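You operate a simulated robot arm through the tools that you are given. There is no shell and no other tool.

Carry out the task below with a simulated robot arm. There is one attempt and no reset: what you move stays moved.

## Task
Shut the packed case and send it through the gate onto the rollers.
Fine: short flaps first; slide it, don't lift it; clear of the gate; raise the gate again.
Where things are to end (x, y in the base frame): case within 90 mm of [1040, -360].

Only the result counts: the job must be done as asked and must still hold three seconds after the hand-in. Knocking over, shifting, dropping, spilling or breaking anything else fails it.

## Robot
A 7-joint arm with a two-finger parallel gripper, fixed in place. Base frame: the origin is on the floor under the middle of its stand, x ahead of it, y to its left, z up; the work surface is at about z = 620. Lengths are in mm, angles in rad, forces in N, time in s.
It reaches about 1524 mm from its shoulder. Its first joint turns from -2.601 to 2.601 rad. Payload 3.5 kg.
The TCP is the grasp point between the finger pads, 23 mm short of the fingertips. In the tool frame z runs along the fingers and y along their closing line. Largest opening 94 mm; finger width 38, thickness 10; the body of the gripper, 54 by 96 mm, starts 39 mm behind the TCP.
Orientation is that of the tool frame in the base frame, as a unit quaternion [x, y, z, w]. With the fingers straight down and closing along the base's y, the tool's x points along the base's -x, its y along +y and its z along -z.

## Interface
- The arm moves only by the tool step_arm. Its argument "motion" is one flat list of numbers, 7 for each row, row after row: the shift along the tool's x, y, z in mm, then the turn, a rotation vector about the tool's x, y, z in rad, then the closure in counts, from 0 (fully open) to 255 (shut). In form: [x, y, z, ax, ay, az, jaw, x, y, z, ax, ay, az, jaw, ...]. A call has 1 to 20 rows; each row shifts and turns the commanded pose from where the row before left it, along the tool's axes as they then stand. A row lasts 0.2 s, in which the tool goes at most 50 mm and 0.15 rad; a call with a longer step from one row to the next is refused whole, and so is a gripper value outside its range. A pose out of reach is approached as far as the arm can. The call stops where the force on the tool passes 90 N (or 10 N more than at its start, if that is more) or the arm is blocked; 0.2 s more then pass. Each finger travels about 153 mm/s and halts on what it meets, pressing with about 27 N; the grip force reading is that of the motor and also rises with nothing between the fingers. The clock runs only during rows and for 0.2 s after the last one: add rows that do not move to give the fingers time. It gives the time, the measured TCP pose, the force on the tool (base axes), the opening and the grip force at its end, in the units of the frame above (readings bear some noise), with the torque about the TCP (base axes, N m) and any sound that the robot's microphone picked up.
- Cameras (640 x 400 px; columns grow to the right, rows downward): "scene" is fixed at [398.6, 655.8, 1567.3]; the picture's right is [-0.97, -0.25, 0.00], its down [-0.10, 0.40, -0.91] and it looks along [0.23, -0.88, -0.42] (base axes); focal length 374 px, centre (320, 200). "wrist" rides on the gripper at [86, 16, -75] in the tool frame; the picture's right is [-0.18, 0.98, 0.00], its down [-0.58, -0.11, -0.81] and it looks along [-0.79, -0.15, 0.59] (tool axes); focal length 243 px, centre (320, 200). There is no depth. A picture from a camera that has moved, and an enlarged one, comes with that camera's place and axes in the base frame and with its lens. The place of the scene camera against the robot may be out by one fixed shift of up to 12 mm in any direction.
- camera(camera): a new picture of that camera. It takes no simulated time.
- zoom(camera, box): a new picture of the part [left, top, right, bottom] of that camera's present view, enlarged. It takes no simulated time.
- hand_in(): hands the job in; it is judged then, once.

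Places have to be worked out from the pictures, the camera data and where the tool is seen. Open the gripper and draw the arm clear of the work before you hand the job in, unless the task says otherwise.

The tools are called after ">>>" as a command line: name --argument value ..., lists and objects as JSON in quotes. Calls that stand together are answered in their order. step_arm: Moves the arm, as the interface text tells. Its arguments: {"type":"object","properties":{"motion":{"type":"array","items":{"type":"number"}}},"required":["motion"]} The other tools are called the same way: camera (camera) takes a picture; zoom (camera, box) takes an enlarged picture of a part of a camera's view; hand_in () hands the job in.

At the start:

```text
t: 0.0
tcp_pos: [640.7, -891.4, 1191.0]
ee_rot: [0.0, 1.0, 0.0, 0.0]
ft_force: [0.2, 0.4, 0.5]
ft_torque: [0.0, -0.01, 0.01]
gripper_width: 93.8
grasp_force: 0.0
```

scene: 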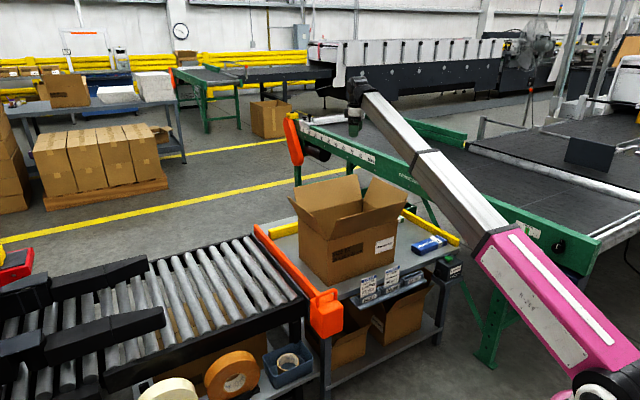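
wrist: 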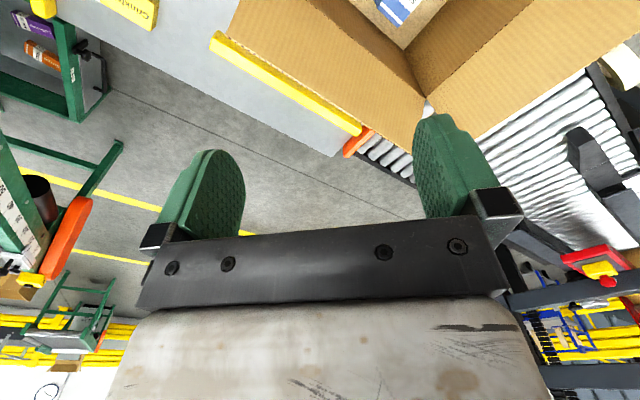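

I start by looking closely at the scene: the case seems to be on a table with yellow rails, with an orange gate between it and the rollers.

>>> zoom --camera "scene" --box '[240, 150, 480, 300]'

>>> zoom --camera "scene" --box '[0, 220, 340, 400]'

>>> camera --camera "wrist"

```text
2.67 times, centred on (360, 225) of scene
camera zoom: at [398.6, 655.8, 1567.3], right [-0.97, -0.25, 0.0], down [-0.1, 0.4, -0.91], along [0.23, -0.88, -0.42], focal length 997 px, centre (213, 133)
```

zoom: 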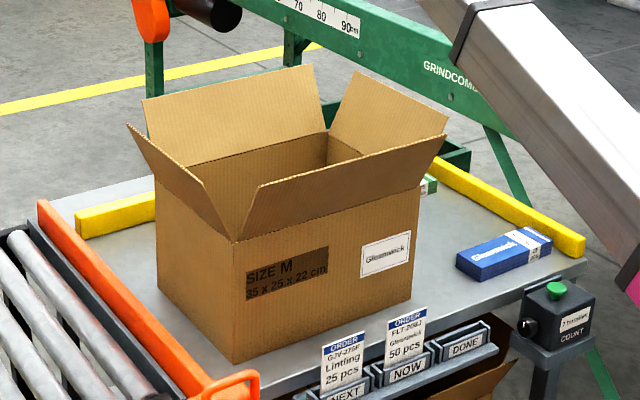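

```text
1.88 times, centred on (170, 310) of scene
camera zoom: at [398.6, 655.8, 1567.3], right [-0.97, -0.25, 0.0], down [-0.1, 0.4, -0.91], along [0.23, -0.88, -0.42], focal length 704 px, centre (602, -7)
```

zoom: 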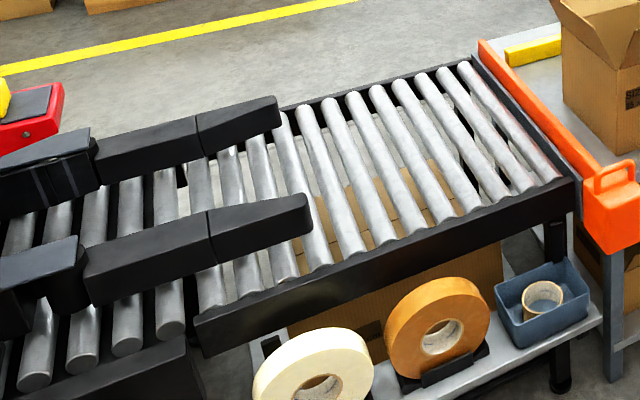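

```text
taken
camera wrist: at [554.0, -875.4, 1265.2], right [0.18, 0.98, 0.0], down [0.58, -0.11, 0.81], along [0.79, -0.15, -0.59], focal length 243 px, centre (320, 200)
```

wrist: 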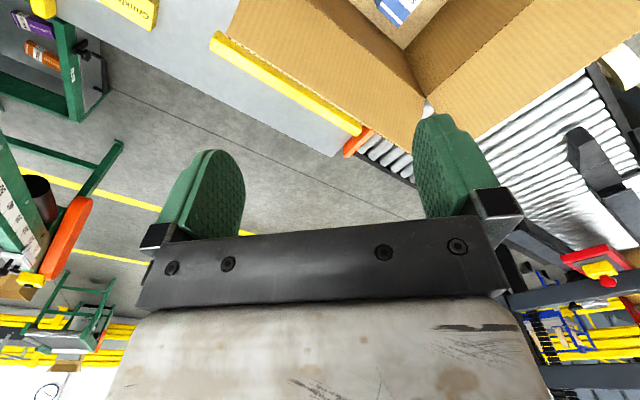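

The case is open, turned roughly 45° with its long axis toward the rollers; the orange gate bar has a handle at its near end. I move the arm up over the near side to look at the gate and the case contents with the wrist camera.

>>> step_arm --motion '[15, 40, 0, 0, 0, 0, 0, 15, 40, 0, 0, 0, 0, 0, 15, 40, 0, 0, 0, 0, 0, 15, 40, 0, 0, 0, 0, 0, 15, 40, 0, 0, 0, 0, 0, 15, 40, 0, 0, 0, 0, 0, 15, 40, 0, 0, 0, 0, 0, 15, 40, 0, 0, 0, 0, 0]'

>>> camera --camera "wrist"

>>> camera --camera "scene"

```text
t: 1.8
tcp_pos: [533.5, -582.6, 1159.7]
ee_rot: [0.0, 1.0, -0.008, 0.009]
ft_force: [0.9, 0.0, 0.1]
ft_torque: [0.01, 0.01, 0.0]
gripper_width: 94.2
grasp_force: 0.0
out of reach, approached as far as the arm can: row 6, 7, 8
```

```text
taken
camera wrist: at [446.0, -565.5, 1232.7], right [0.18, 0.98, -0.01], down [0.57, -0.1, 0.82], along [0.8, -0.16, -0.58], focal length 243 px, centre (320, 200)
```

wrist: 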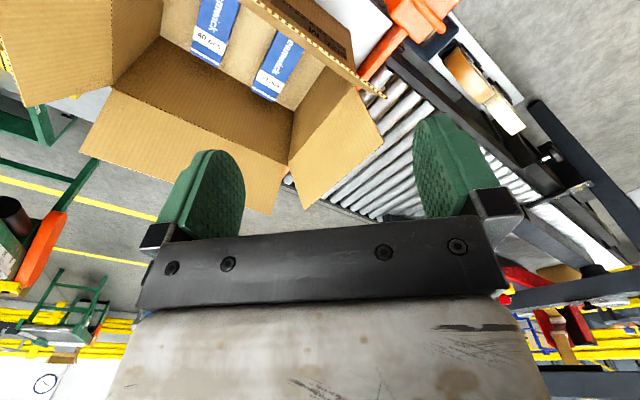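

```text
taken
```

scene: 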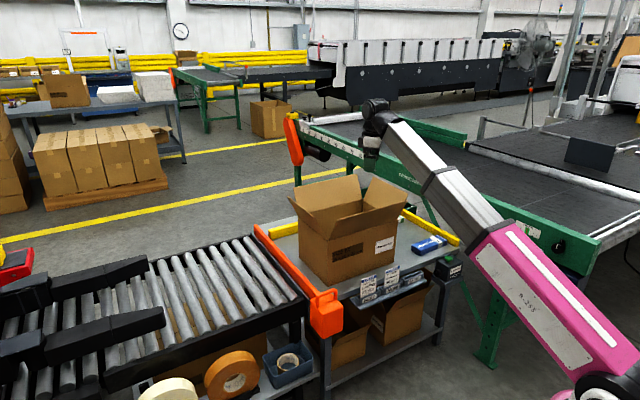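

The wrist view shows blue boxes inside the case and the orange gate with its handle at the top edge. I zoom in on those from here before going closer.

>>> zoom --camera "wrist" --box '[340, 0, 500, 100]'

>>> zoom --camera "wrist" --box '[80, 0, 400, 200]'

>>> zoom --camera "scene" --box '[240, 210, 400, 350]'

```text
4.00 times, centred on (420, 50) of wrist
camera zoom: at [446.0, -565.5, 1232.7], right [0.18, 0.98, -0.01], down [0.57, -0.1, 0.82], along [0.8, -0.16, -0.58], focal length 970 px, centre (-80, 800)
```

zoom: 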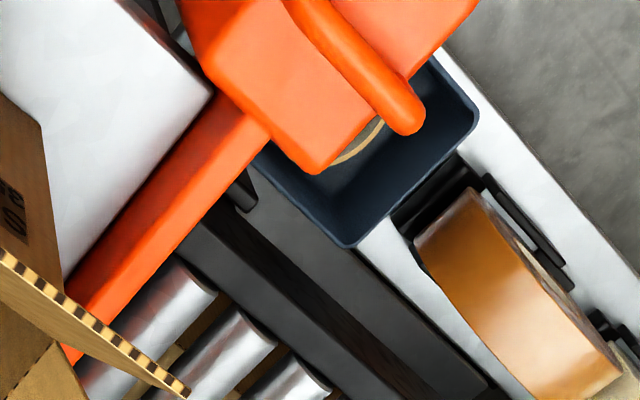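

```text
2.00 times, centred on (240, 100) of wrist
camera zoom: at [446.0, -565.5, 1232.7], right [0.18, 0.98, -0.01], down [0.57, -0.1, 0.82], along [0.8, -0.16, -0.58], focal length 485 px, centre (480, 400)
```

zoom: 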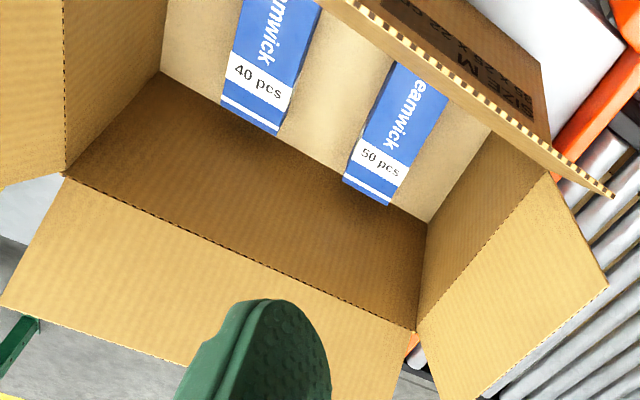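

```text
2.86 times, centred on (320, 280) of scene
camera zoom: at [398.6, 655.8, 1567.3], right [-0.97, -0.25, 0.0], down [-0.1, 0.4, -0.91], along [0.23, -0.88, -0.42], focal length 1068 px, centre (320, -29)
```

zoom: 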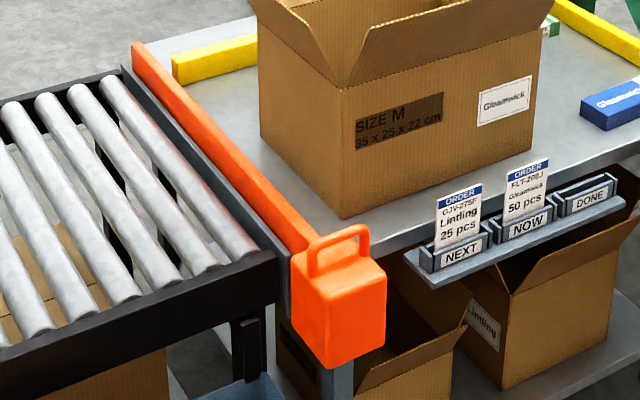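

The gate is a bar at table level fixed to an orange block with a D-handle on top at the near side; I want a closer view of it. I lower a little and move towards +y, then turn the wrist to look toward the handle.

>>> step_arm --motion '[-10, 30, 25, 0, 0, 0, 0, -10, 30, 25, 0, 0, 0, 0, -10, 30, 25, 0, 0, 0, 0, -10, 30, 25, 0, 0, 0, 0]'

>>> camera --camera "wrist"

```text
t: 2.8
tcp_pos: [570.1, -463.5, 1060.0]
ee_rot: [0.001, 1.0, 0.0, 0.0]
ft_force: [-0.7, 0.7, 0.6]
ft_torque: [0.01, 0.04, -0.02]
gripper_width: 94.1
grasp_force: 0.1
```

```text
taken
camera wrist: at [484.2, -446.4, 1134.7], right [0.18, 0.98, 0.0], down [0.58, -0.11, 0.81], along [0.79, -0.15, -0.59], focal length 243 px, centre (320, 200)
```

wrist: 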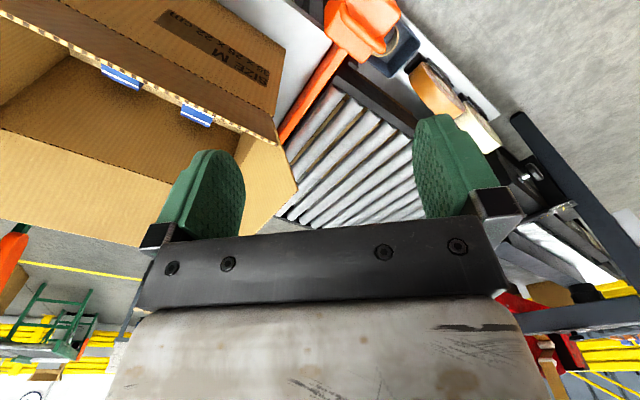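

Reach is fine here. I back off toward the robot to bring the gate's handle into the clear part of the picture.

>>> step_arm --motion '[30, 20, 20, 0, 0, 0, 0, 30, 20, 20, 0, 0, 0, 0, 30, 20, 20, 0, 0, 0, 0, 30, 20, 20, 0, 0, 0, 0]'

>>> camera --camera "wrist"

>>> zoom --camera "wrist" --box '[220, 0, 460, 150]'

```text
t: 3.8
tcp_pos: [449.2, -384.7, 978.6]
ee_rot: [0.0, 1.0, 0.0, 0.0]
ft_force: [-0.2, -1.1, 0.8]
ft_torque: [0.02, 0.01, 0.0]
gripper_width: 93.8
grasp_force: 0.1
```

```text
taken
camera wrist: at [364.3, -369.1, 1052.8], right [0.18, 0.98, 0.0], down [0.58, -0.11, 0.81], along [0.79, -0.15, -0.59], focal length 243 px, centre (320, 200)
```

wrist: 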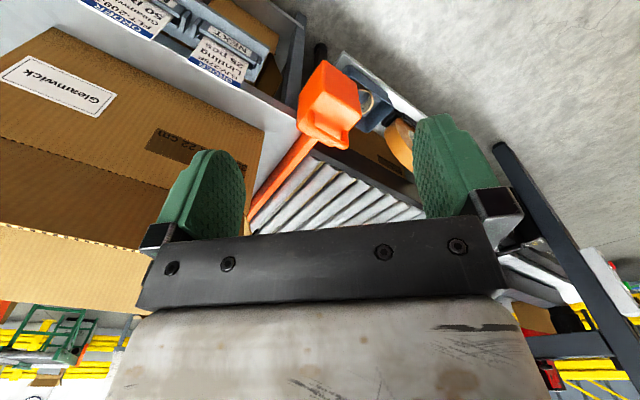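

```text
2.67 times, centred on (340, 75) of wrist
camera zoom: at [364.3, -369.1, 1052.8], right [0.18, 0.98, 0.0], down [0.58, -0.11, 0.81], along [0.79, -0.15, -0.59], focal length 647 px, centre (267, 533)
```

zoom: 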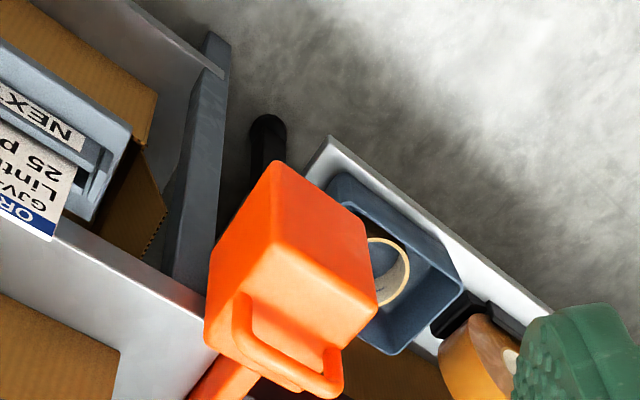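

The handle loop sits on top of the block with its bar running along the conveyor direction at about (656, -414, 688). First the flaps: I raise and turn the wrist so that the closing line runs across the line of travel (tool y along (-0.71, 0.71)).

>>> step_arm --motion '[0, 0, -14, 0, 0, -0.1309, 0, 0, 0, -14, 0, 0, -0.1309, 0, 0, 0, -14, 0, 0, -0.1309, 0, 0, 0, -14, 0, 0, -0.1309, 0, 0, 0, -14, 0, 0, -0.1309, 0, 0, 0, -14, 0, 0, -0.1309, 0]'

>>> camera --camera "wrist"

```text
t: 5.2
tcp_pos: [454.1, -382.7, 1056.2]
ee_rot: [-0.383, 0.924, -0.003, 0.002]
ft_force: [0.2, 0.3, 0.3]
ft_torque: [0.02, 0.01, -0.01]
gripper_width: 94.0
grasp_force: 0.1
out of reach, approached as far as the arm can: row 6
```

```text
taken
camera wrist: at [380.9, -433.2, 1130.5], right [-0.57, 0.82, -0.01], down [0.48, 0.34, 0.81], along [0.67, 0.45, -0.59], focal length 243 px, centre (320, 200)
```

wrist: 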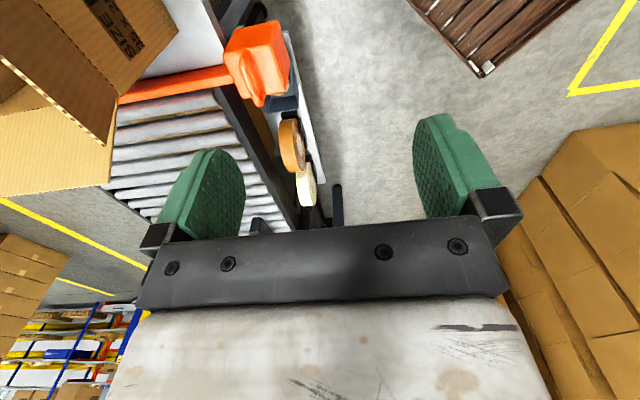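

The orientation is right (tool y across the line). I now travel over to the outside of the case's near-right short flap, at about (433, -942), keeping the fingertips above 1020.

>>> step_arm --motion '[33.75, -31.8, 1, 0, 0, 0, 0, 33.75, -31.8, 0, 0, 0, 0, 0, 33.75, -31.8, 0, 0, 0, 0, 0, 33.75, -31.8, 0, 0, 0, 0, 0, 33.75, -31.8, 0, 0, 0, 0, 0, 33.75, -31.8, 0, 0, 0, 0, 0, 33.75, -31.8, 0, 0, 0, 0, 0, 33.75, -31.8, 0, 0, 0, 0, 0, 33.75, -31.8, 0, 0, 0, 0, 0, 33.75, -31.8, 0, 0, 0, 0, 0, 33.75, -31.8, 0, 0, 0, 0, 0, 33.75, -31.8, 0, 0, 0, 0, 0]'

>>> camera --camera "wrist"

>>> camera --camera "scene"

```text
t: 7.8
tcp_pos: [436.8, -941.7, 1055.5]
ee_rot: [-0.383, 0.924, 0.001, 0.0]
ft_force: [0.1, 1.3, 0.3]
ft_torque: [-0.07, 0.0, -0.01]
gripper_width: 94.0
grasp_force: 0.1
```

```text
taken
camera wrist: at [366.0, -990.8, 1130.8], right [-0.57, 0.82, 0.0], down [0.49, 0.33, 0.81], along [0.67, 0.46, -0.59], focal length 243 px, centre (320, 200)
```

wrist: 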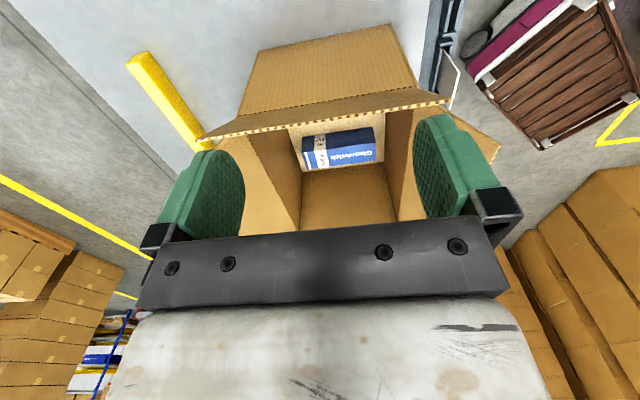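

```text
taken
```

scene: 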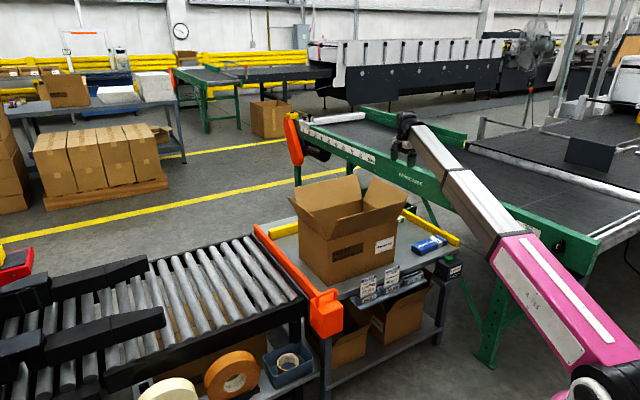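

From this wrist view I put the case's near-right short face at u≈-253 (along the 45° line) with its flap leaning out to u≈-300, tip z≈930–950. I centre and descend outside it to fingertip z≈898.

>>> step_arm --motion '[0, -8, 34, 0, 0, 0, 0, 0, -7, 34, 0, 0, 0, 0, 0, 0, 34, 0, 0, 0, 0, 0, 0, 32, 0, 0, 0, 0]'

>>> camera --camera "wrist"

>>> zoom --camera "scene" --box '[260, 100, 500, 280]'

```text
t: 8.8
tcp_pos: [446.8, -950.5, 922.8]
ee_rot: [-0.383, 0.924, 0.0, -0.001]
ft_force: [-0.7, 0.0, 0.3]
ft_torque: [0.02, 0.01, -0.02]
gripper_width: 93.9
grasp_force: 0.0
```

```text
taken
camera wrist: at [374.9, -999.7, 998.5], right [-0.56, 0.83, 0.0], down [0.49, 0.33, 0.81], along [0.67, 0.46, -0.59], focal length 243 px, centre (320, 200)
```

wrist: 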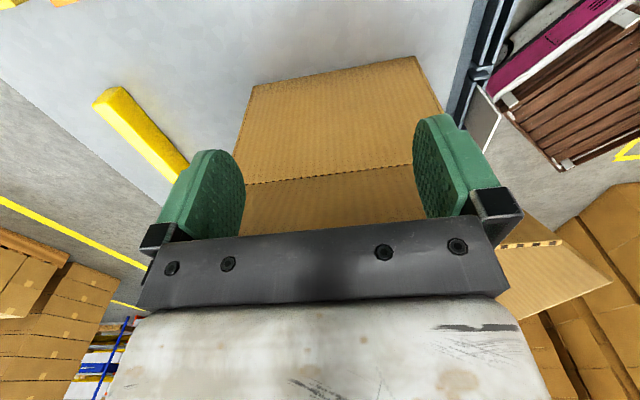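

```text
2.22 times, centred on (380, 190) of scene
camera zoom: at [398.6, 655.8, 1567.3], right [-0.97, -0.25, 0.0], down [-0.1, 0.4, -0.91], along [0.23, -0.88, -0.42], focal length 831 px, centre (187, 222)
```

zoom: 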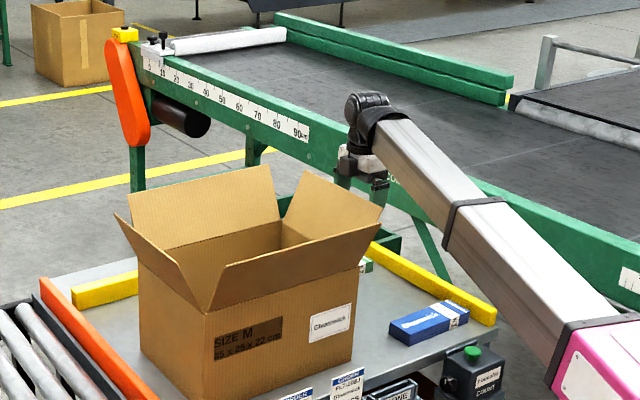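

The fold line of this short flap is visible at u≈-256 and the fingers are outside it. I push the flap inward along the line, slowly, to just past upright.

>>> step_arm --motion '[-15, 0, 0, 0, 0, 0, 0, -15, 0, 0, 0, 0, 0, 0, -15, 0, 0, 0, 0, 0, 0, -15, 0, 0, 0, 0, 0, 0, -15, 0, 0, 0, 0, 0, 0, -15, 0, 0, 0, 0, 0, 0]'

>>> zoom --camera "scene" --box '[260, 100, 500, 280]'

>>> camera --camera "wrist"

```text
t: 10.2
tcp_pos: [511.5, -887.8, 920.4]
ee_rot: [-0.383, 0.924, 0.0, -0.001]
ft_force: [-1.6, -0.3, 0.5]
ft_torque: [-0.01, 0.01, -0.01]
gripper_width: 93.8
grasp_force: 0.0
```

```text
2.22 times, centred on (380, 190) of scene
camera zoom: at [398.6, 655.8, 1567.3], right [-0.97, -0.25, 0.0], down [-0.1, 0.4, -0.91], along [0.23, -0.88, -0.42], focal length 831 px, centre (187, 222)
```

zoom: 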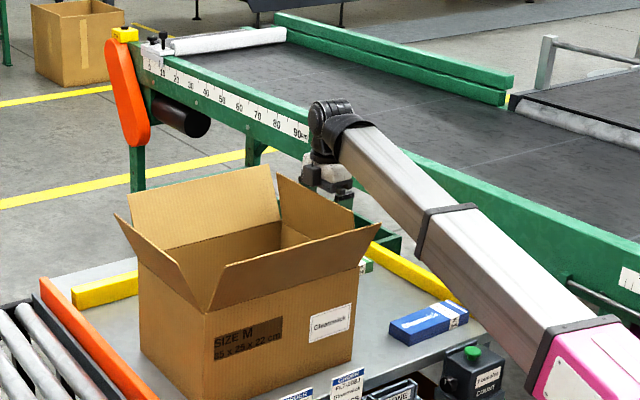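

```text
taken
camera wrist: at [439.2, -938.2, 995.9], right [-0.56, 0.83, 0.0], down [0.49, 0.33, 0.81], along [0.67, 0.46, -0.59], focal length 243 px, centre (320, 200)
```

wrist: 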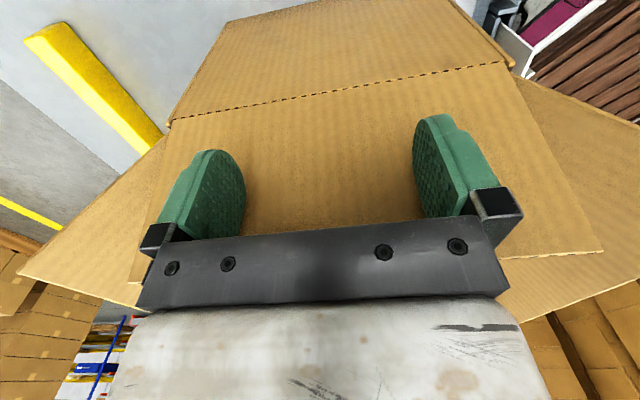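

The flap is about upright now with only ~1.6 N. I continue on an arc inward and down.

>>> step_arm --motion '[-16, 0, 0, 0, 0, 0, 0, -15, 0, 2, 0, 0, 0, 0, -15, 0, 7, 0, 0, 0, 0, -13, 0, 12, 0, 0, 0, 0, -9, 0, 16, 0, 0, 0, 0]'

>>> zoom --camera "scene" --box '[260, 100, 500, 280]'

>>> camera --camera "wrist"

```text
t: 11.4
tcp_pos: [559.0, -840.5, 885.0]
ee_rot: [-0.383, 0.924, 0.0, 0.0]
ft_force: [0.4, -0.9, -0.5]
ft_torque: [0.0, 0.0, 0.01]
gripper_width: 94.0
grasp_force: 0.1
```

```text
2.22 times, centred on (380, 190) of scene
camera zoom: at [398.6, 655.8, 1567.3], right [-0.97, -0.25, 0.0], down [-0.1, 0.4, -0.91], along [0.23, -0.88, -0.42], focal length 831 px, centre (187, 222)
```

zoom: 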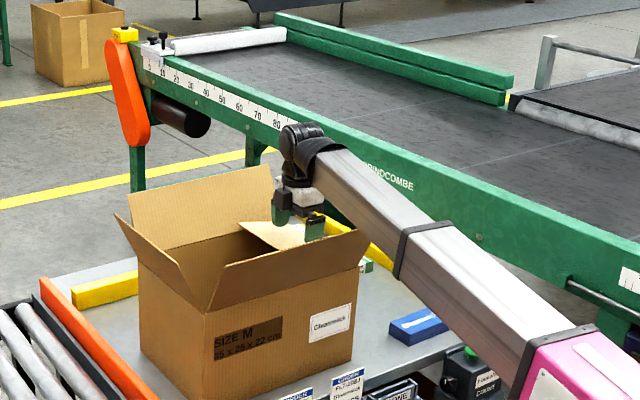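

```text
taken
camera wrist: at [486.4, -890.4, 960.6], right [-0.56, 0.83, 0.0], down [0.49, 0.33, 0.81], along [0.67, 0.46, -0.59], focal length 243 px, centre (320, 200)
```

wrist: 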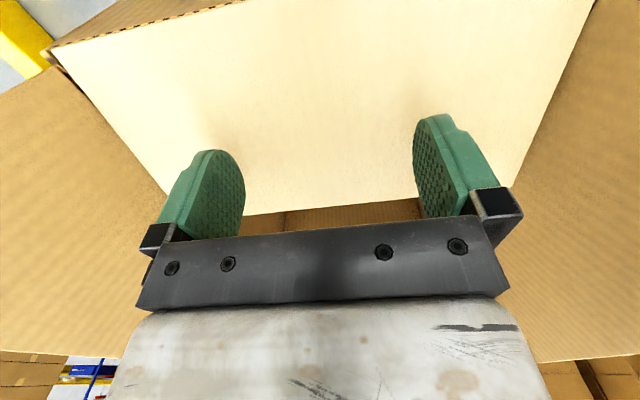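

The flap follows, now sloping inward. I press it the rest of the way down gently, watching force.

>>> step_arm --motion '[-4, 0, 9, 0, 0, 0, 0, -2, 0, 9, 0, 0, 0, 0, 0, 0, 7, 0, 0, 0, 0]'

>>> zoom --camera "scene" --box '[260, 100, 500, 280]'

>>> camera --camera "wrist"

```text
t: 12.2
tcp_pos: [562.0, -836.4, 859.0]
ee_rot: [-0.383, 0.924, 0.0, 0.0]
ft_force: [1.4, 0.4, -0.3]
ft_torque: [0.04, -0.03, 0.01]
gripper_width: 93.7
grasp_force: 0.0
```

```text
2.22 times, centred on (380, 190) of scene
camera zoom: at [398.6, 655.8, 1567.3], right [-0.97, -0.25, 0.0], down [-0.1, 0.4, -0.91], along [0.23, -0.88, -0.42], focal length 831 px, centre (187, 222)
```

zoom: 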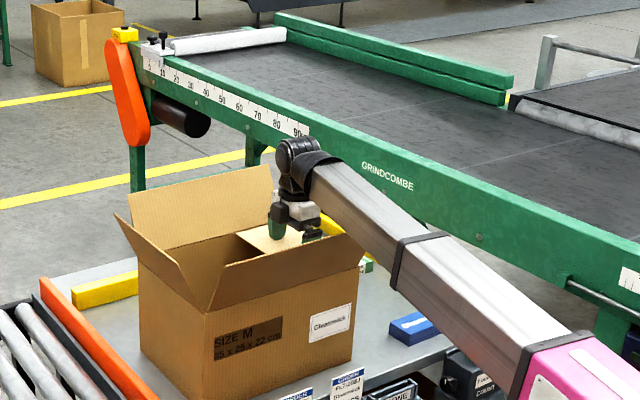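

```text
taken
camera wrist: at [490.5, -885.4, 933.7], right [-0.56, 0.83, 0.0], down [0.49, 0.33, 0.81], along [0.67, 0.46, -0.59], focal length 243 px, centre (320, 200)
```

wrist: 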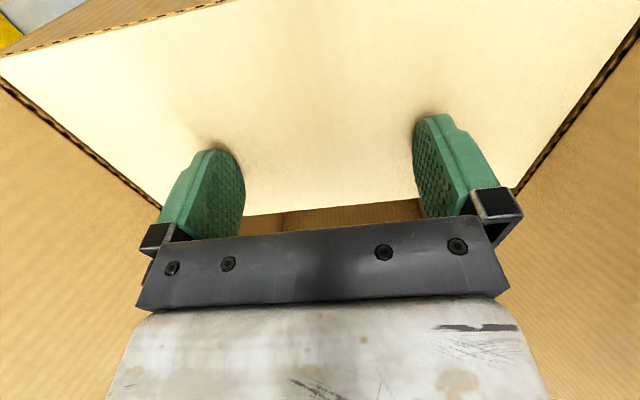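

It's nearly flat. I press a few mm more, then lift slightly to see whether the flap stays or springs back.

>>> step_arm --motion '[0, 0, 5, 0, 0, 0, 0, 0, 0, 0, 0, 0, 0, 0, 0, 0, -25, 0, 0, 0, 0, 0, 0, -25, 0, 0, 0, 0]'

>>> camera --camera "wrist"

>>> zoom --camera "scene" --box '[260, 100, 500, 280]'

```text
t: 13.2
tcp_pos: [563.6, -835.0, 904.9]
ee_rot: [-0.383, 0.924, 0.0, 0.0]
ft_force: [-0.2, 0.0, 0.0]
ft_torque: [0.0, 0.03, 0.01]
gripper_width: 94.2
grasp_force: 0.1
```

```text
taken
camera wrist: at [490.3, -885.0, 979.7], right [-0.56, 0.83, 0.0], down [0.49, 0.33, 0.81], along [0.67, 0.46, -0.59], focal length 243 px, centre (320, 200)
```

wrist: 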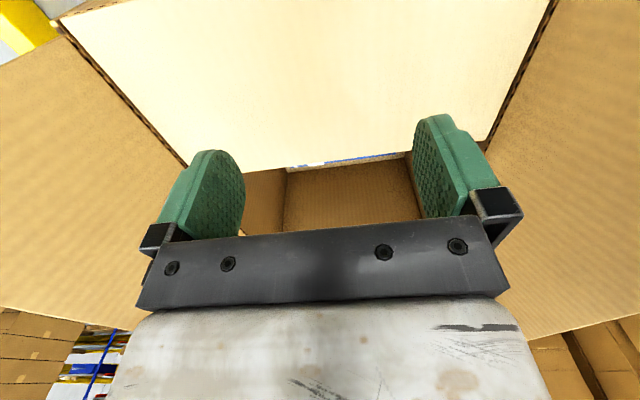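

```text
2.22 times, centred on (380, 190) of scene
camera zoom: at [398.6, 655.8, 1567.3], right [-0.97, -0.25, 0.0], down [-0.1, 0.4, -0.91], along [0.23, -0.88, -0.42], focal length 831 px, centre (187, 222)
```

zoom: 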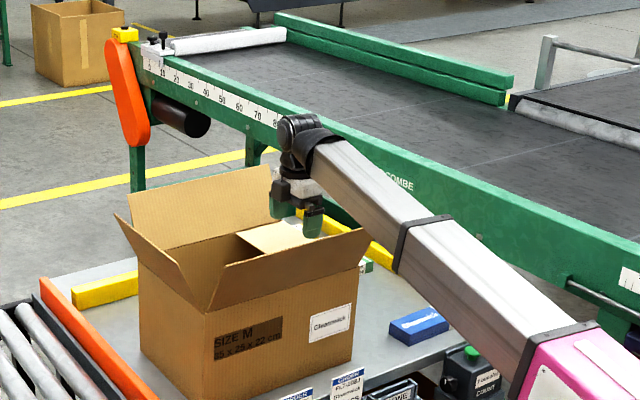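

The flap stays shut by itself. Now the opposite short flap: I rise, cross over to the gate side (u≈230) and look before descending.

>>> step_arm --motion '[0, 0, -37, 0, 0, 0, 0, 0, 0, -37, 0, 0, 0, 0, 0, 0, -37, 0, 0, 0, 0, 0, 0, -37, 0, 0, 0, 0, -47, 0, 0, 0, 0, 0, 0, -47, 0, 0, 0, 0, 0, 0, -47, 0, 0, 0, 0, 0, 0, -47, 0, 0, 0, 0, 0, 0, -47, 0, 0, 0, 0, 0, 0, -47, 0, 0, 0, 0, 0, 0, -47, 0, 0, 0, 0, 0, 0, -47, 0, 0, 0, 0, 0, 0, -47, 0, 0, 0, 0, 0, 0]'

>>> camera --camera "wrist"

>>> camera --camera "scene"

```text
t: 16.0
tcp_pos: [863.9, -534.7, 1053.6]
ee_rot: [-0.382, 0.924, 0.0, 0.0]
ft_force: [0.2, -0.5, -1.7]
ft_torque: [0.0, -0.01, 0.02]
gripper_width: 93.9
grasp_force: 0.0
```

```text
taken
camera wrist: at [791.9, -584.7, 1129.7], right [-0.56, 0.83, 0.0], down [0.49, 0.33, 0.81], along [0.67, 0.45, -0.59], focal length 243 px, centre (320, 200)
```

wrist: 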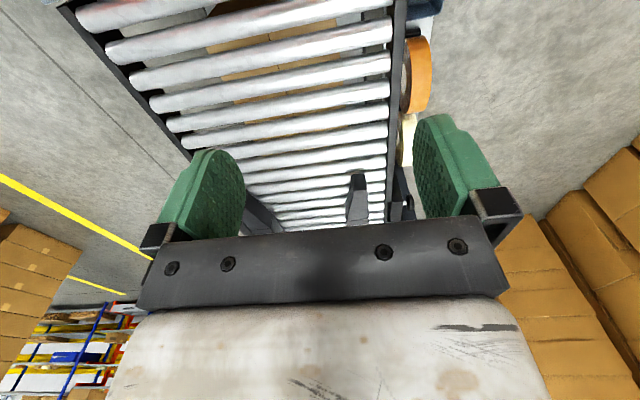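

```text
taken
```

scene: 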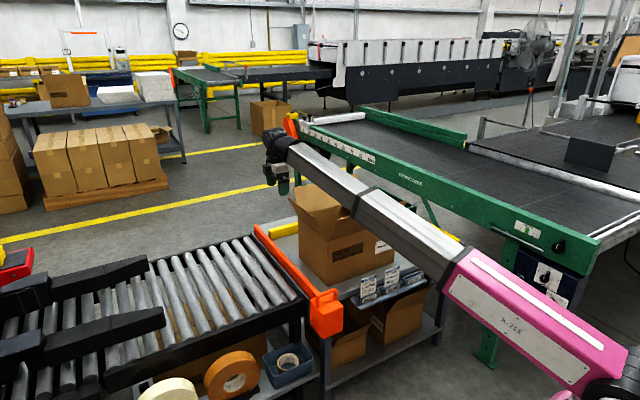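

Position is right, outside the gate-side short flap. I descend to fingertip z≈898 and check.

>>> step_arm --motion '[0, 0, 44, 0, 0, 0, 0, 0, 0, 44, 0, 0, 0, 0, 0, 0, 44, 0, 0, 0, 0]'

>>> zoom --camera "scene" --box '[220, 120, 440, 300]'

>>> camera --camera "wrist"

```text
t: 16.8
tcp_pos: [862.3, -536.7, 918.4]
ee_rot: [-0.382, 0.924, 0.0, 0.0]
ft_force: [0.5, 0.5, -0.2]
ft_torque: [0.05, 0.01, 0.0]
gripper_width: 93.8
grasp_force: 0.0
```

```text
2.22 times, centred on (330, 210) of scene
camera zoom: at [398.6, 655.8, 1567.3], right [-0.97, -0.25, 0.0], down [-0.1, 0.4, -0.91], along [0.23, -0.88, -0.42], focal length 831 px, centre (298, 178)
```

zoom: 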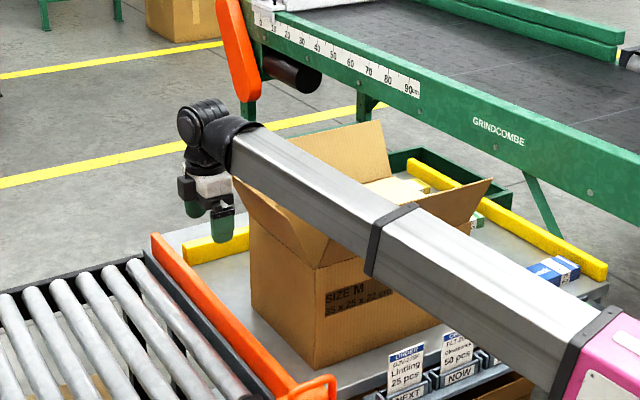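

```text
taken
camera wrist: at [789.0, -586.4, 993.2], right [-0.56, 0.83, 0.0], down [0.49, 0.33, 0.81], along [0.67, 0.46, -0.59], focal length 243 px, centre (320, 200)
```

wrist: 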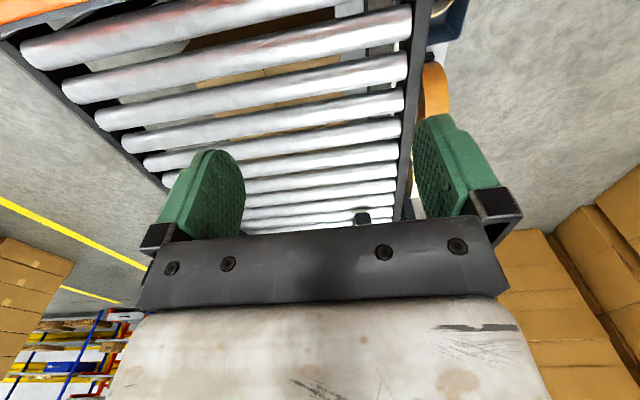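

The fingers are outside the gate-side short flap. I push it toward the case centre, slowly, up to upright.

>>> step_arm --motion '[15, 0, 0, 0, 0, 0, 0, 15, 0, 0, 0, 0, 0, 0, 15, 0, 0, 0, 0, 0, 0, 15, 0, 0, 0, 0, 0, 0, 15, 0, 0, 0, 0, 0, 0, 15, 0, 0, 0, 0, 0, 0, 15, 0, 0, 0, 0, 0, 0, 12, 0, 0, 0, 0, 0, 0]'

>>> zoom --camera "scene" --box '[220, 120, 440, 300]'

>>> camera --camera "wrist"

```text
t: 18.6
tcp_pos: [780.1, -618.5, 920.9]
ee_rot: [-0.382, 0.924, 0.0, 0.0]
ft_force: [0.1, -0.1, -1.7]
ft_torque: [0.0, 0.02, -0.01]
gripper_width: 94.1
grasp_force: 0.0
```

```text
2.22 times, centred on (330, 210) of scene
camera zoom: at [398.6, 655.8, 1567.3], right [-0.97, -0.25, 0.0], down [-0.1, 0.4, -0.91], along [0.23, -0.88, -0.42], focal length 831 px, centre (298, 178)
```

zoom: 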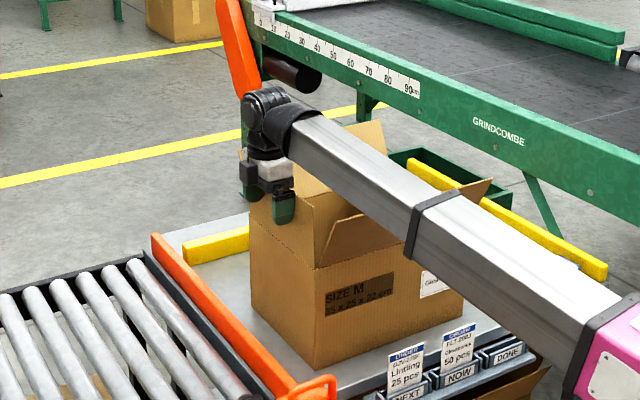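

```text
taken
camera wrist: at [707.7, -668.6, 995.4], right [-0.57, 0.82, 0.0], down [0.49, 0.33, 0.81], along [0.67, 0.46, -0.59], focal length 243 px, centre (320, 200)
```

wrist: 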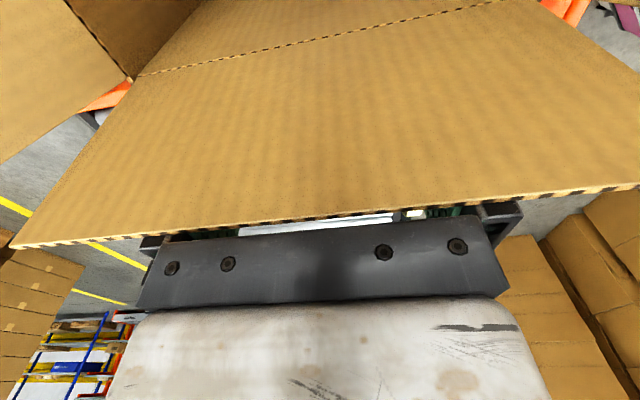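

It's near upright. I continue the arc inward and down with the same profile.

>>> step_arm --motion '[16, 0, 0, 0, 0, 0, 0, 15, 0, 0, 0, 0, 0, 0, 15, 0, 4, 0, 0, 0, 0, 14, 0, 10, 0, 0, 0, 0, 12, 0, 13, 0, 0, 0, 0, 8, 0, 13, 0, 0, 0, 0]'

>>> zoom --camera "scene" --box '[220, 120, 440, 300]'

>>> camera --camera "wrist"

```text
t: 20.0
tcp_pos: [722.0, -676.8, 883.5]
ee_rot: [-0.383, 0.924, 0.0, 0.0]
ft_force: [0.2, 1.4, -0.1]
ft_torque: [0.0, -0.04, -0.01]
gripper_width: 94.1
grasp_force: 0.1
```

```text
2.22 times, centred on (330, 210) of scene
camera zoom: at [398.6, 655.8, 1567.3], right [-0.97, -0.25, 0.0], down [-0.1, 0.4, -0.91], along [0.23, -0.88, -0.42], focal length 831 px, centre (298, 178)
```

zoom: 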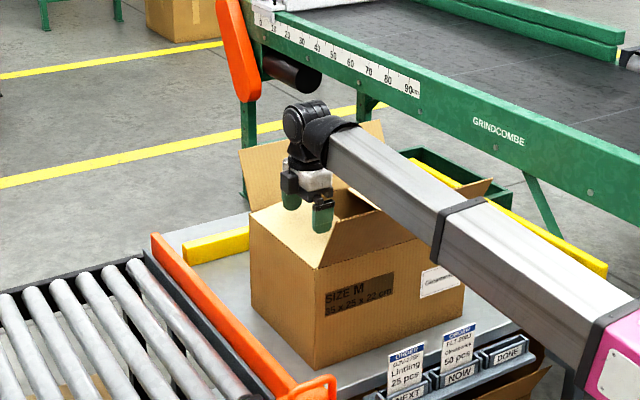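

```text
taken
camera wrist: at [650.4, -726.1, 956.9], right [-0.56, 0.83, 0.0], down [0.49, 0.33, 0.81], along [0.67, 0.46, -0.59], focal length 243 px, centre (320, 200)
```

wrist: 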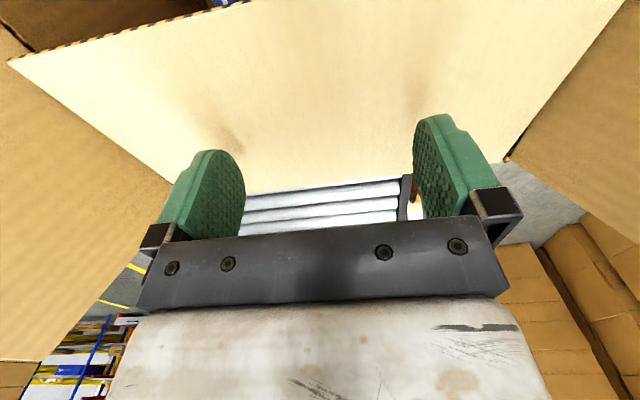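

The flap is sloping inside now. I press it the rest of the way and then lift off.

>>> step_arm --motion '[4, 0, 9, 0, 0, 0, 0, 2, 0, 9, 0, 0, 0, 0, 0, 0, 9, 0, 0, 0, 0, 0, 0, 3, 0, 0, 0, 0]'

>>> zoom --camera "scene" --box '[220, 120, 440, 300]'

>>> camera --camera "wrist"

```text
t: 21.0
tcp_pos: [718.2, -680.5, 856.9]
ee_rot: [-0.383, 0.924, -0.001, 0.0]
ft_force: [4.0, -8.2, 81.9]
ft_torque: [2.71, 1.72, 0.17]
gripper_width: 94.1
grasp_force: 0.1
```

```text
2.22 times, centred on (330, 210) of scene
camera zoom: at [398.6, 655.8, 1567.3], right [-0.97, -0.25, 0.0], down [-0.1, 0.4, -0.91], along [0.23, -0.88, -0.42], focal length 831 px, centre (298, 178)
```

zoom: 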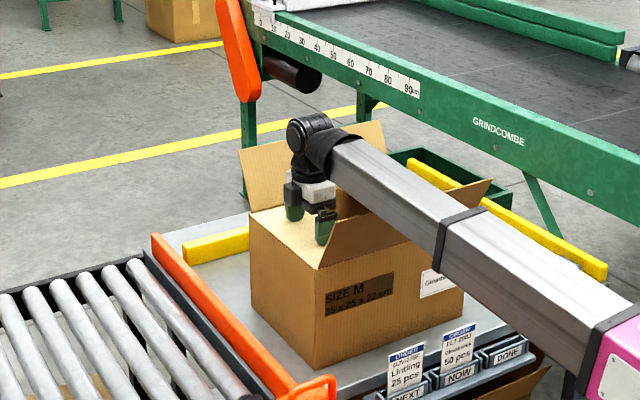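

```text
taken
camera wrist: at [645.5, -729.9, 931.9], right [-0.56, 0.83, 0.0], down [0.49, 0.34, 0.81], along [0.67, 0.45, -0.59], focal length 243 px, centre (320, 200)
```

wrist: 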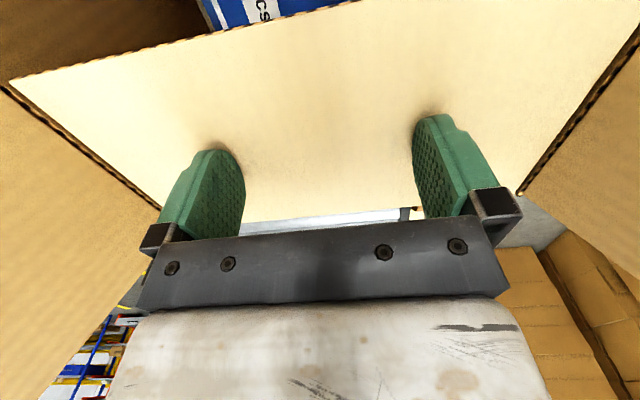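

The flap has reached its flat stop at fingertip z≈834 (82 N reading), so I lift off at once and check that both short flaps stay down.

>>> step_arm --motion '[0, 0, -25, 0, 0, 0, 0, 0, 0, -40, 0, 0, 0, 0, 0, 0, -45, 0, 0, 0, 0, 0, 0, -45, 0, 0, 0, 0, 0, 0, -45, 0, 0, 0, 0]'

>>> zoom --camera "scene" --box '[220, 120, 440, 300]'

>>> camera --camera "wrist"

```text
t: 22.2
tcp_pos: [718.0, -678.5, 1050.2]
ee_rot: [-0.382, 0.924, 0.0, 0.0]
ft_force: [-0.1, -0.3, -0.3]
ft_torque: [-0.06, 0.01, 0.02]
gripper_width: 94.1
grasp_force: 0.1
```

```text
2.22 times, centred on (330, 210) of scene
camera zoom: at [398.6, 655.8, 1567.3], right [-0.97, -0.25, 0.0], down [-0.1, 0.4, -0.91], along [0.23, -0.88, -0.42], focal length 831 px, centre (298, 178)
```

zoom: 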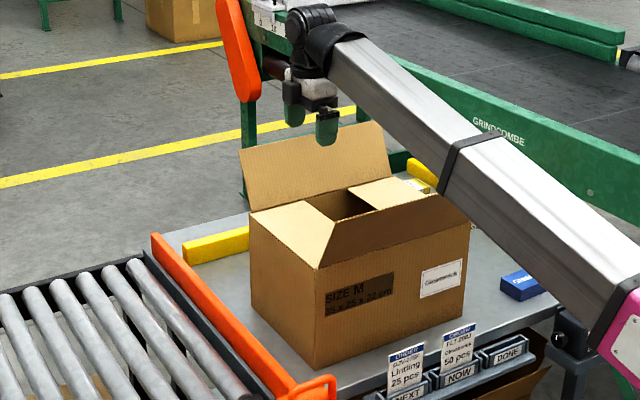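

```text
taken
camera wrist: at [646.0, -728.8, 1125.7], right [-0.56, 0.83, 0.0], down [0.49, 0.33, 0.81], along [0.67, 0.46, -0.59], focal length 243 px, centre (320, 200)
```

wrist: 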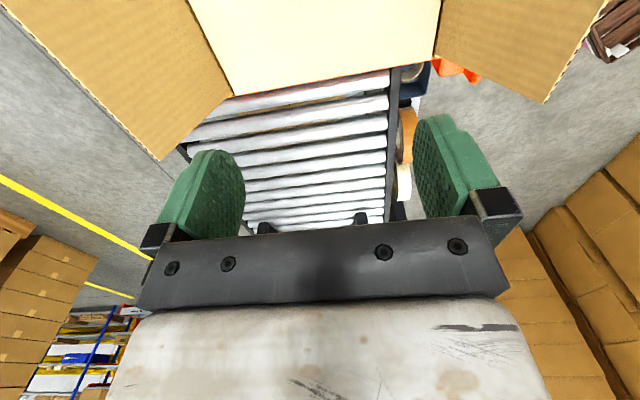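

Both short flaps lie flat; the long flaps are untouched. Next the near long flap: I close the fingers and move to its outside (u≈-81, v≈-745), staying high.

>>> step_arm --motion '[18.2, 40.3, 0, 0, 0, 0, 255, 18.2, 40.3, 0, 0, 0, 0, 255, 18.2, 40.3, 0, 0, 0, 0, 255, 18.2, 40.3, 0, 0, 0, 0, 255, 18.2, 40.3, 0, 0, 0, 0, 255, 18, 40.5, 0, 0, 0, 0, 255, 0, 0, 40, 0, 0, 0, 255]'

>>> zoom --camera "scene" --box '[220, 120, 440, 300]'

>>> camera --camera "wrist"

```text
t: 23.8
tcp_pos: [470.2, -584.2, 1009.4]
ee_rot: [-0.383, 0.924, 0.001, 0.0]
ft_force: [0.9, 0.6, -0.5]
ft_torque: [-0.03, 0.0, 0.01]
gripper_width: 0.0
grasp_force: 27.0
```

```text
2.22 times, centred on (330, 210) of scene
camera zoom: at [398.6, 655.8, 1567.3], right [-0.97, -0.25, 0.0], down [-0.1, 0.4, -0.91], along [0.23, -0.88, -0.42], focal length 831 px, centre (298, 178)
```

zoom: 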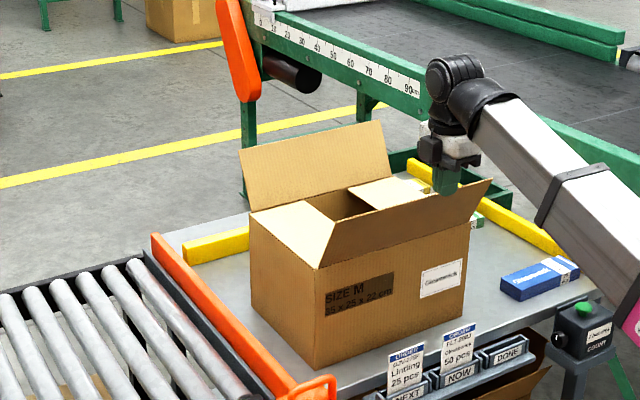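

```text
taken
camera wrist: at [398.2, -634.5, 1084.4], right [-0.56, 0.83, 0.0], down [0.49, 0.33, 0.81], along [0.67, 0.46, -0.59], focal length 243 px, centre (320, 200)
```

wrist: 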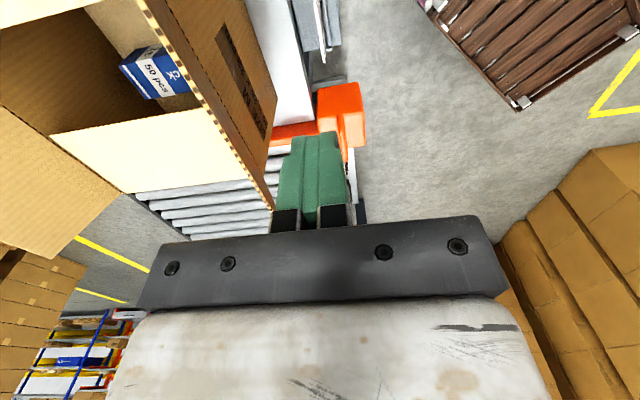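

The fingers are outside the near long flap. I descend to fingertip z≈898 and push it toward the case, slowly, until upright.

>>> step_arm --motion '[0, 0, 44, 0, 0, 0, 255, 0, 0, 44, 0, 0, 0, 255, 0, -15, 0, 0, 0, 0, 255, 0, -15, 0, 0, 0, 0, 255, 0, -15, 0, 0, 0, 0, 255, 0, -15, 0, 0, 0, 0, 255, 0, -15, 0, 0, 0, 0, 255, 0, -15, 0, 0, 0, 0, 255, 0, -15, 0, 0, 0, 0, 255]'

>>> zoom --camera "scene" --box '[220, 120, 440, 300]'

>>> camera --camera "wrist"

```text
t: 25.8
tcp_pos: [545.4, -661.2, 923.2]
ee_rot: [-0.383, 0.924, 0.0, 0.0]
ft_force: [0.0, 0.0, -0.2]
ft_torque: [0.01, 0.01, 0.04]
gripper_width: 0.0
grasp_force: 27.2
```

```text
2.22 times, centred on (330, 210) of scene
camera zoom: at [398.6, 655.8, 1567.3], right [-0.97, -0.25, 0.0], down [-0.1, 0.4, -0.91], along [0.23, -0.88, -0.42], focal length 831 px, centre (298, 178)
```

zoom: 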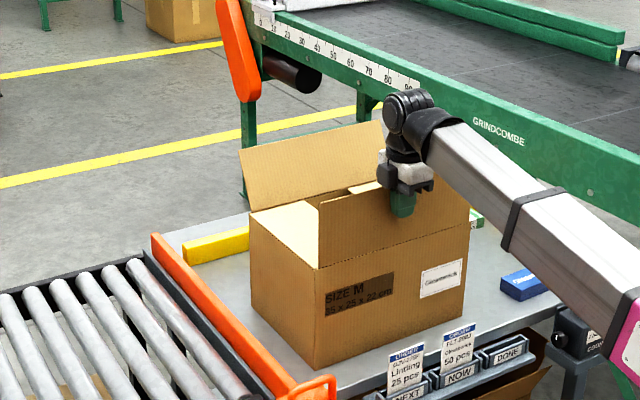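

```text
taken
camera wrist: at [473.3, -710.3, 997.7], right [-0.56, 0.83, 0.0], down [0.49, 0.33, 0.81], along [0.67, 0.46, -0.59], focal length 243 px, centre (320, 200)
```

wrist: 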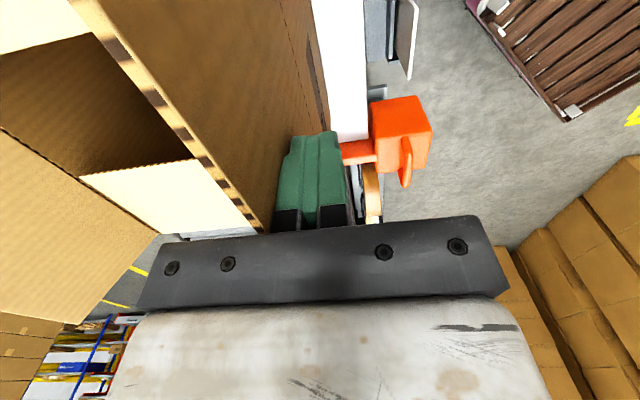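

The near long flap is upright. I continue its arc inward and down in steps.

>>> step_arm --motion '[0, -16, 0, 0, 0, 0, 255, 0, -15, 0, 0, 0, 0, 255, 0, -15, 4, 0, 0, 0, 255, 0, -14, 10, 0, 0, 0, 255, 0, -12, 13, 0, 0, 0, 255, 0, -8, 13, 0, 0, 0, 255]'

>>> zoom --camera "scene" --box '[220, 120, 440, 300]'

>>> camera --camera "wrist"

```text
t: 27.2
tcp_pos: [601.9, -716.5, 882.3]
ee_rot: [-0.383, 0.924, -0.001, 0.0]
ft_force: [0.0, -0.7, 0.3]
ft_torque: [-0.02, 0.02, 0.0]
gripper_width: 0.1
grasp_force: 27.1
```

```text
2.22 times, centred on (330, 210) of scene
camera zoom: at [398.6, 655.8, 1567.3], right [-0.97, -0.25, 0.0], down [-0.1, 0.4, -0.91], along [0.23, -0.88, -0.42], focal length 831 px, centre (298, 178)
```

zoom: 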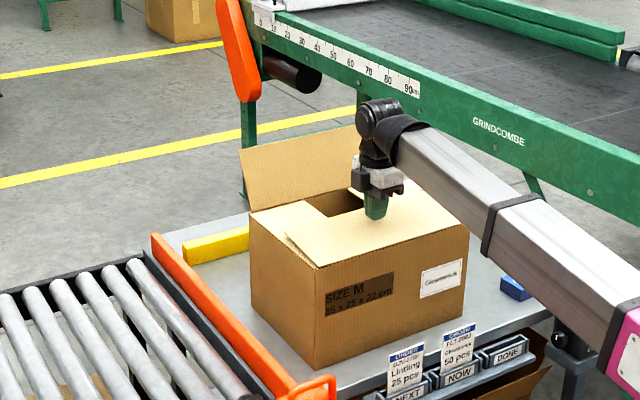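

```text
taken
camera wrist: at [529.0, -766.8, 957.5], right [-0.56, 0.83, 0.0], down [0.49, 0.33, 0.81], along [0.67, 0.46, -0.59], focal length 243 px, centre (320, 200)
```

wrist: 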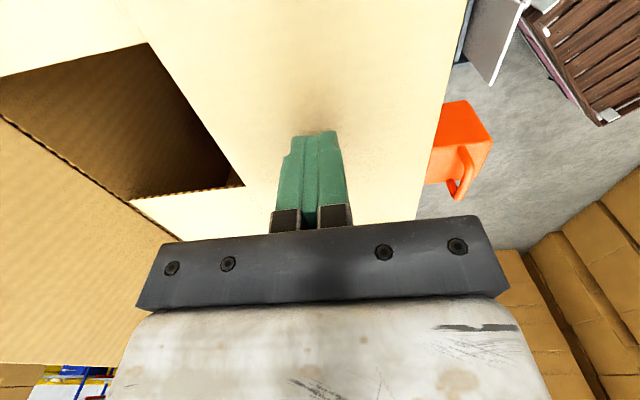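

The flap is nearly down. I press the last part gently to fingertip z≈838, then lift.

>>> step_arm --motion '[0, -4, 8, 0, 0, 0, 255, 0, -2, 7, 0, 0, 0, 255, 0, 0, 4, 0, 0, 0, 255, 0, 0, 2, 0, 0, 0, 255]'

>>> zoom --camera "scene" --box '[220, 120, 440, 300]'

```text
t: 28.2
tcp_pos: [606.2, -722.5, 863.2]
ee_rot: [-0.383, 0.924, -0.001, 0.001]
ft_force: [3.2, -1.1, 16.2]
ft_torque: [-0.05, -0.04, -0.06]
gripper_width: 0.0
grasp_force: 27.4
```

```text
2.22 times, centred on (330, 210) of scene
camera zoom: at [398.6, 655.8, 1567.3], right [-0.97, -0.25, 0.0], down [-0.1, 0.4, -0.91], along [0.23, -0.88, -0.42], focal length 831 px, centre (298, 178)
```

zoom: 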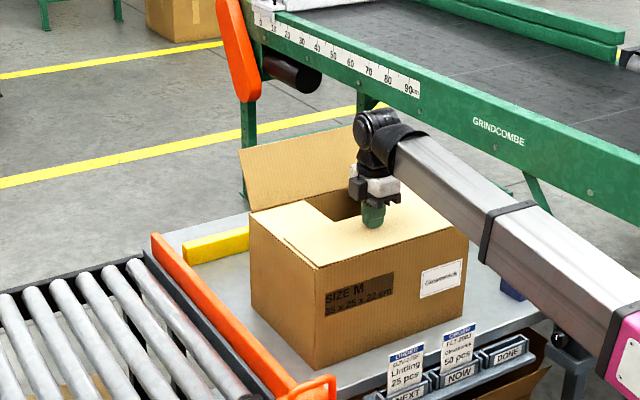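

The near long flap is flat at 16 N contact. I lift, cross over the far long flap at safe height, and stop beyond it.

>>> step_arm --motion '[0, 0, -47, 0, 0, 0, 255, 0, 0, -47, 0, 0, 0, 255, 0, 0, -47, 0, 0, 0, 255, 0, 0, -47, 0, 0, 0, 255, 0, -43.7, 0, 0, 0, 0, 255, 0, -43.7, 0, 0, 0, 0, 255, 0, -43.7, 0, 0, 0, 0, 255, 0, -43.7, 0, 0, 0, 0, 255, 0, -43.7, 0, 0, 0, 0, 255, 0, -43.7, 0, 0, 0, 0, 255, 0, -43.7, 0, 0, 0, 0, 255]'

>>> zoom --camera "scene" --box '[220, 90, 440, 270]'

>>> camera --camera "wrist"

```text
t: 30.6
tcp_pos: [821.6, -936.6, 1048.7]
ee_rot: [-0.383, 0.924, 0.0, 0.0]
ft_force: [-0.2, -0.1, -0.2]
ft_torque: [0.02, 0.05, -0.02]
gripper_width: 0.0
grasp_force: 27.2
```

```text
2.22 times, centred on (330, 180) of scene
camera zoom: at [398.6, 655.8, 1567.3], right [-0.97, -0.25, 0.0], down [-0.1, 0.4, -0.91], along [0.23, -0.88, -0.42], focal length 831 px, centre (298, 244)
```

zoom: 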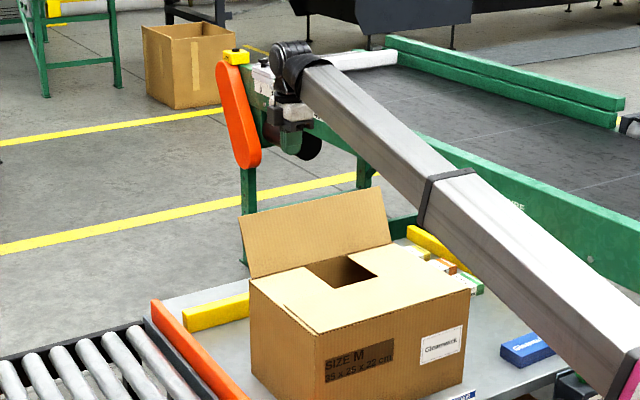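

```text
taken
camera wrist: at [748.6, -986.4, 1123.7], right [-0.56, 0.83, 0.0], down [0.49, 0.33, 0.81], along [0.67, 0.46, -0.59], focal length 243 px, centre (320, 200)
```

wrist: 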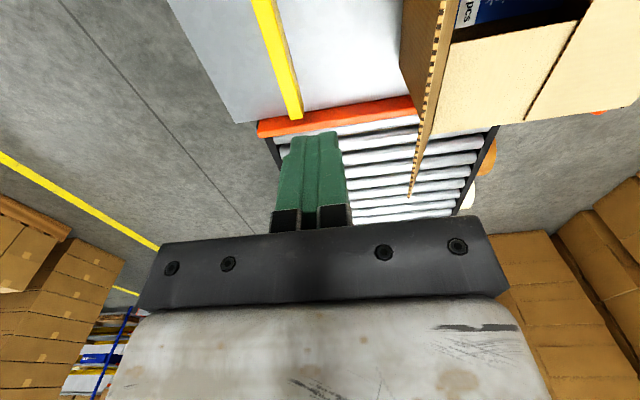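

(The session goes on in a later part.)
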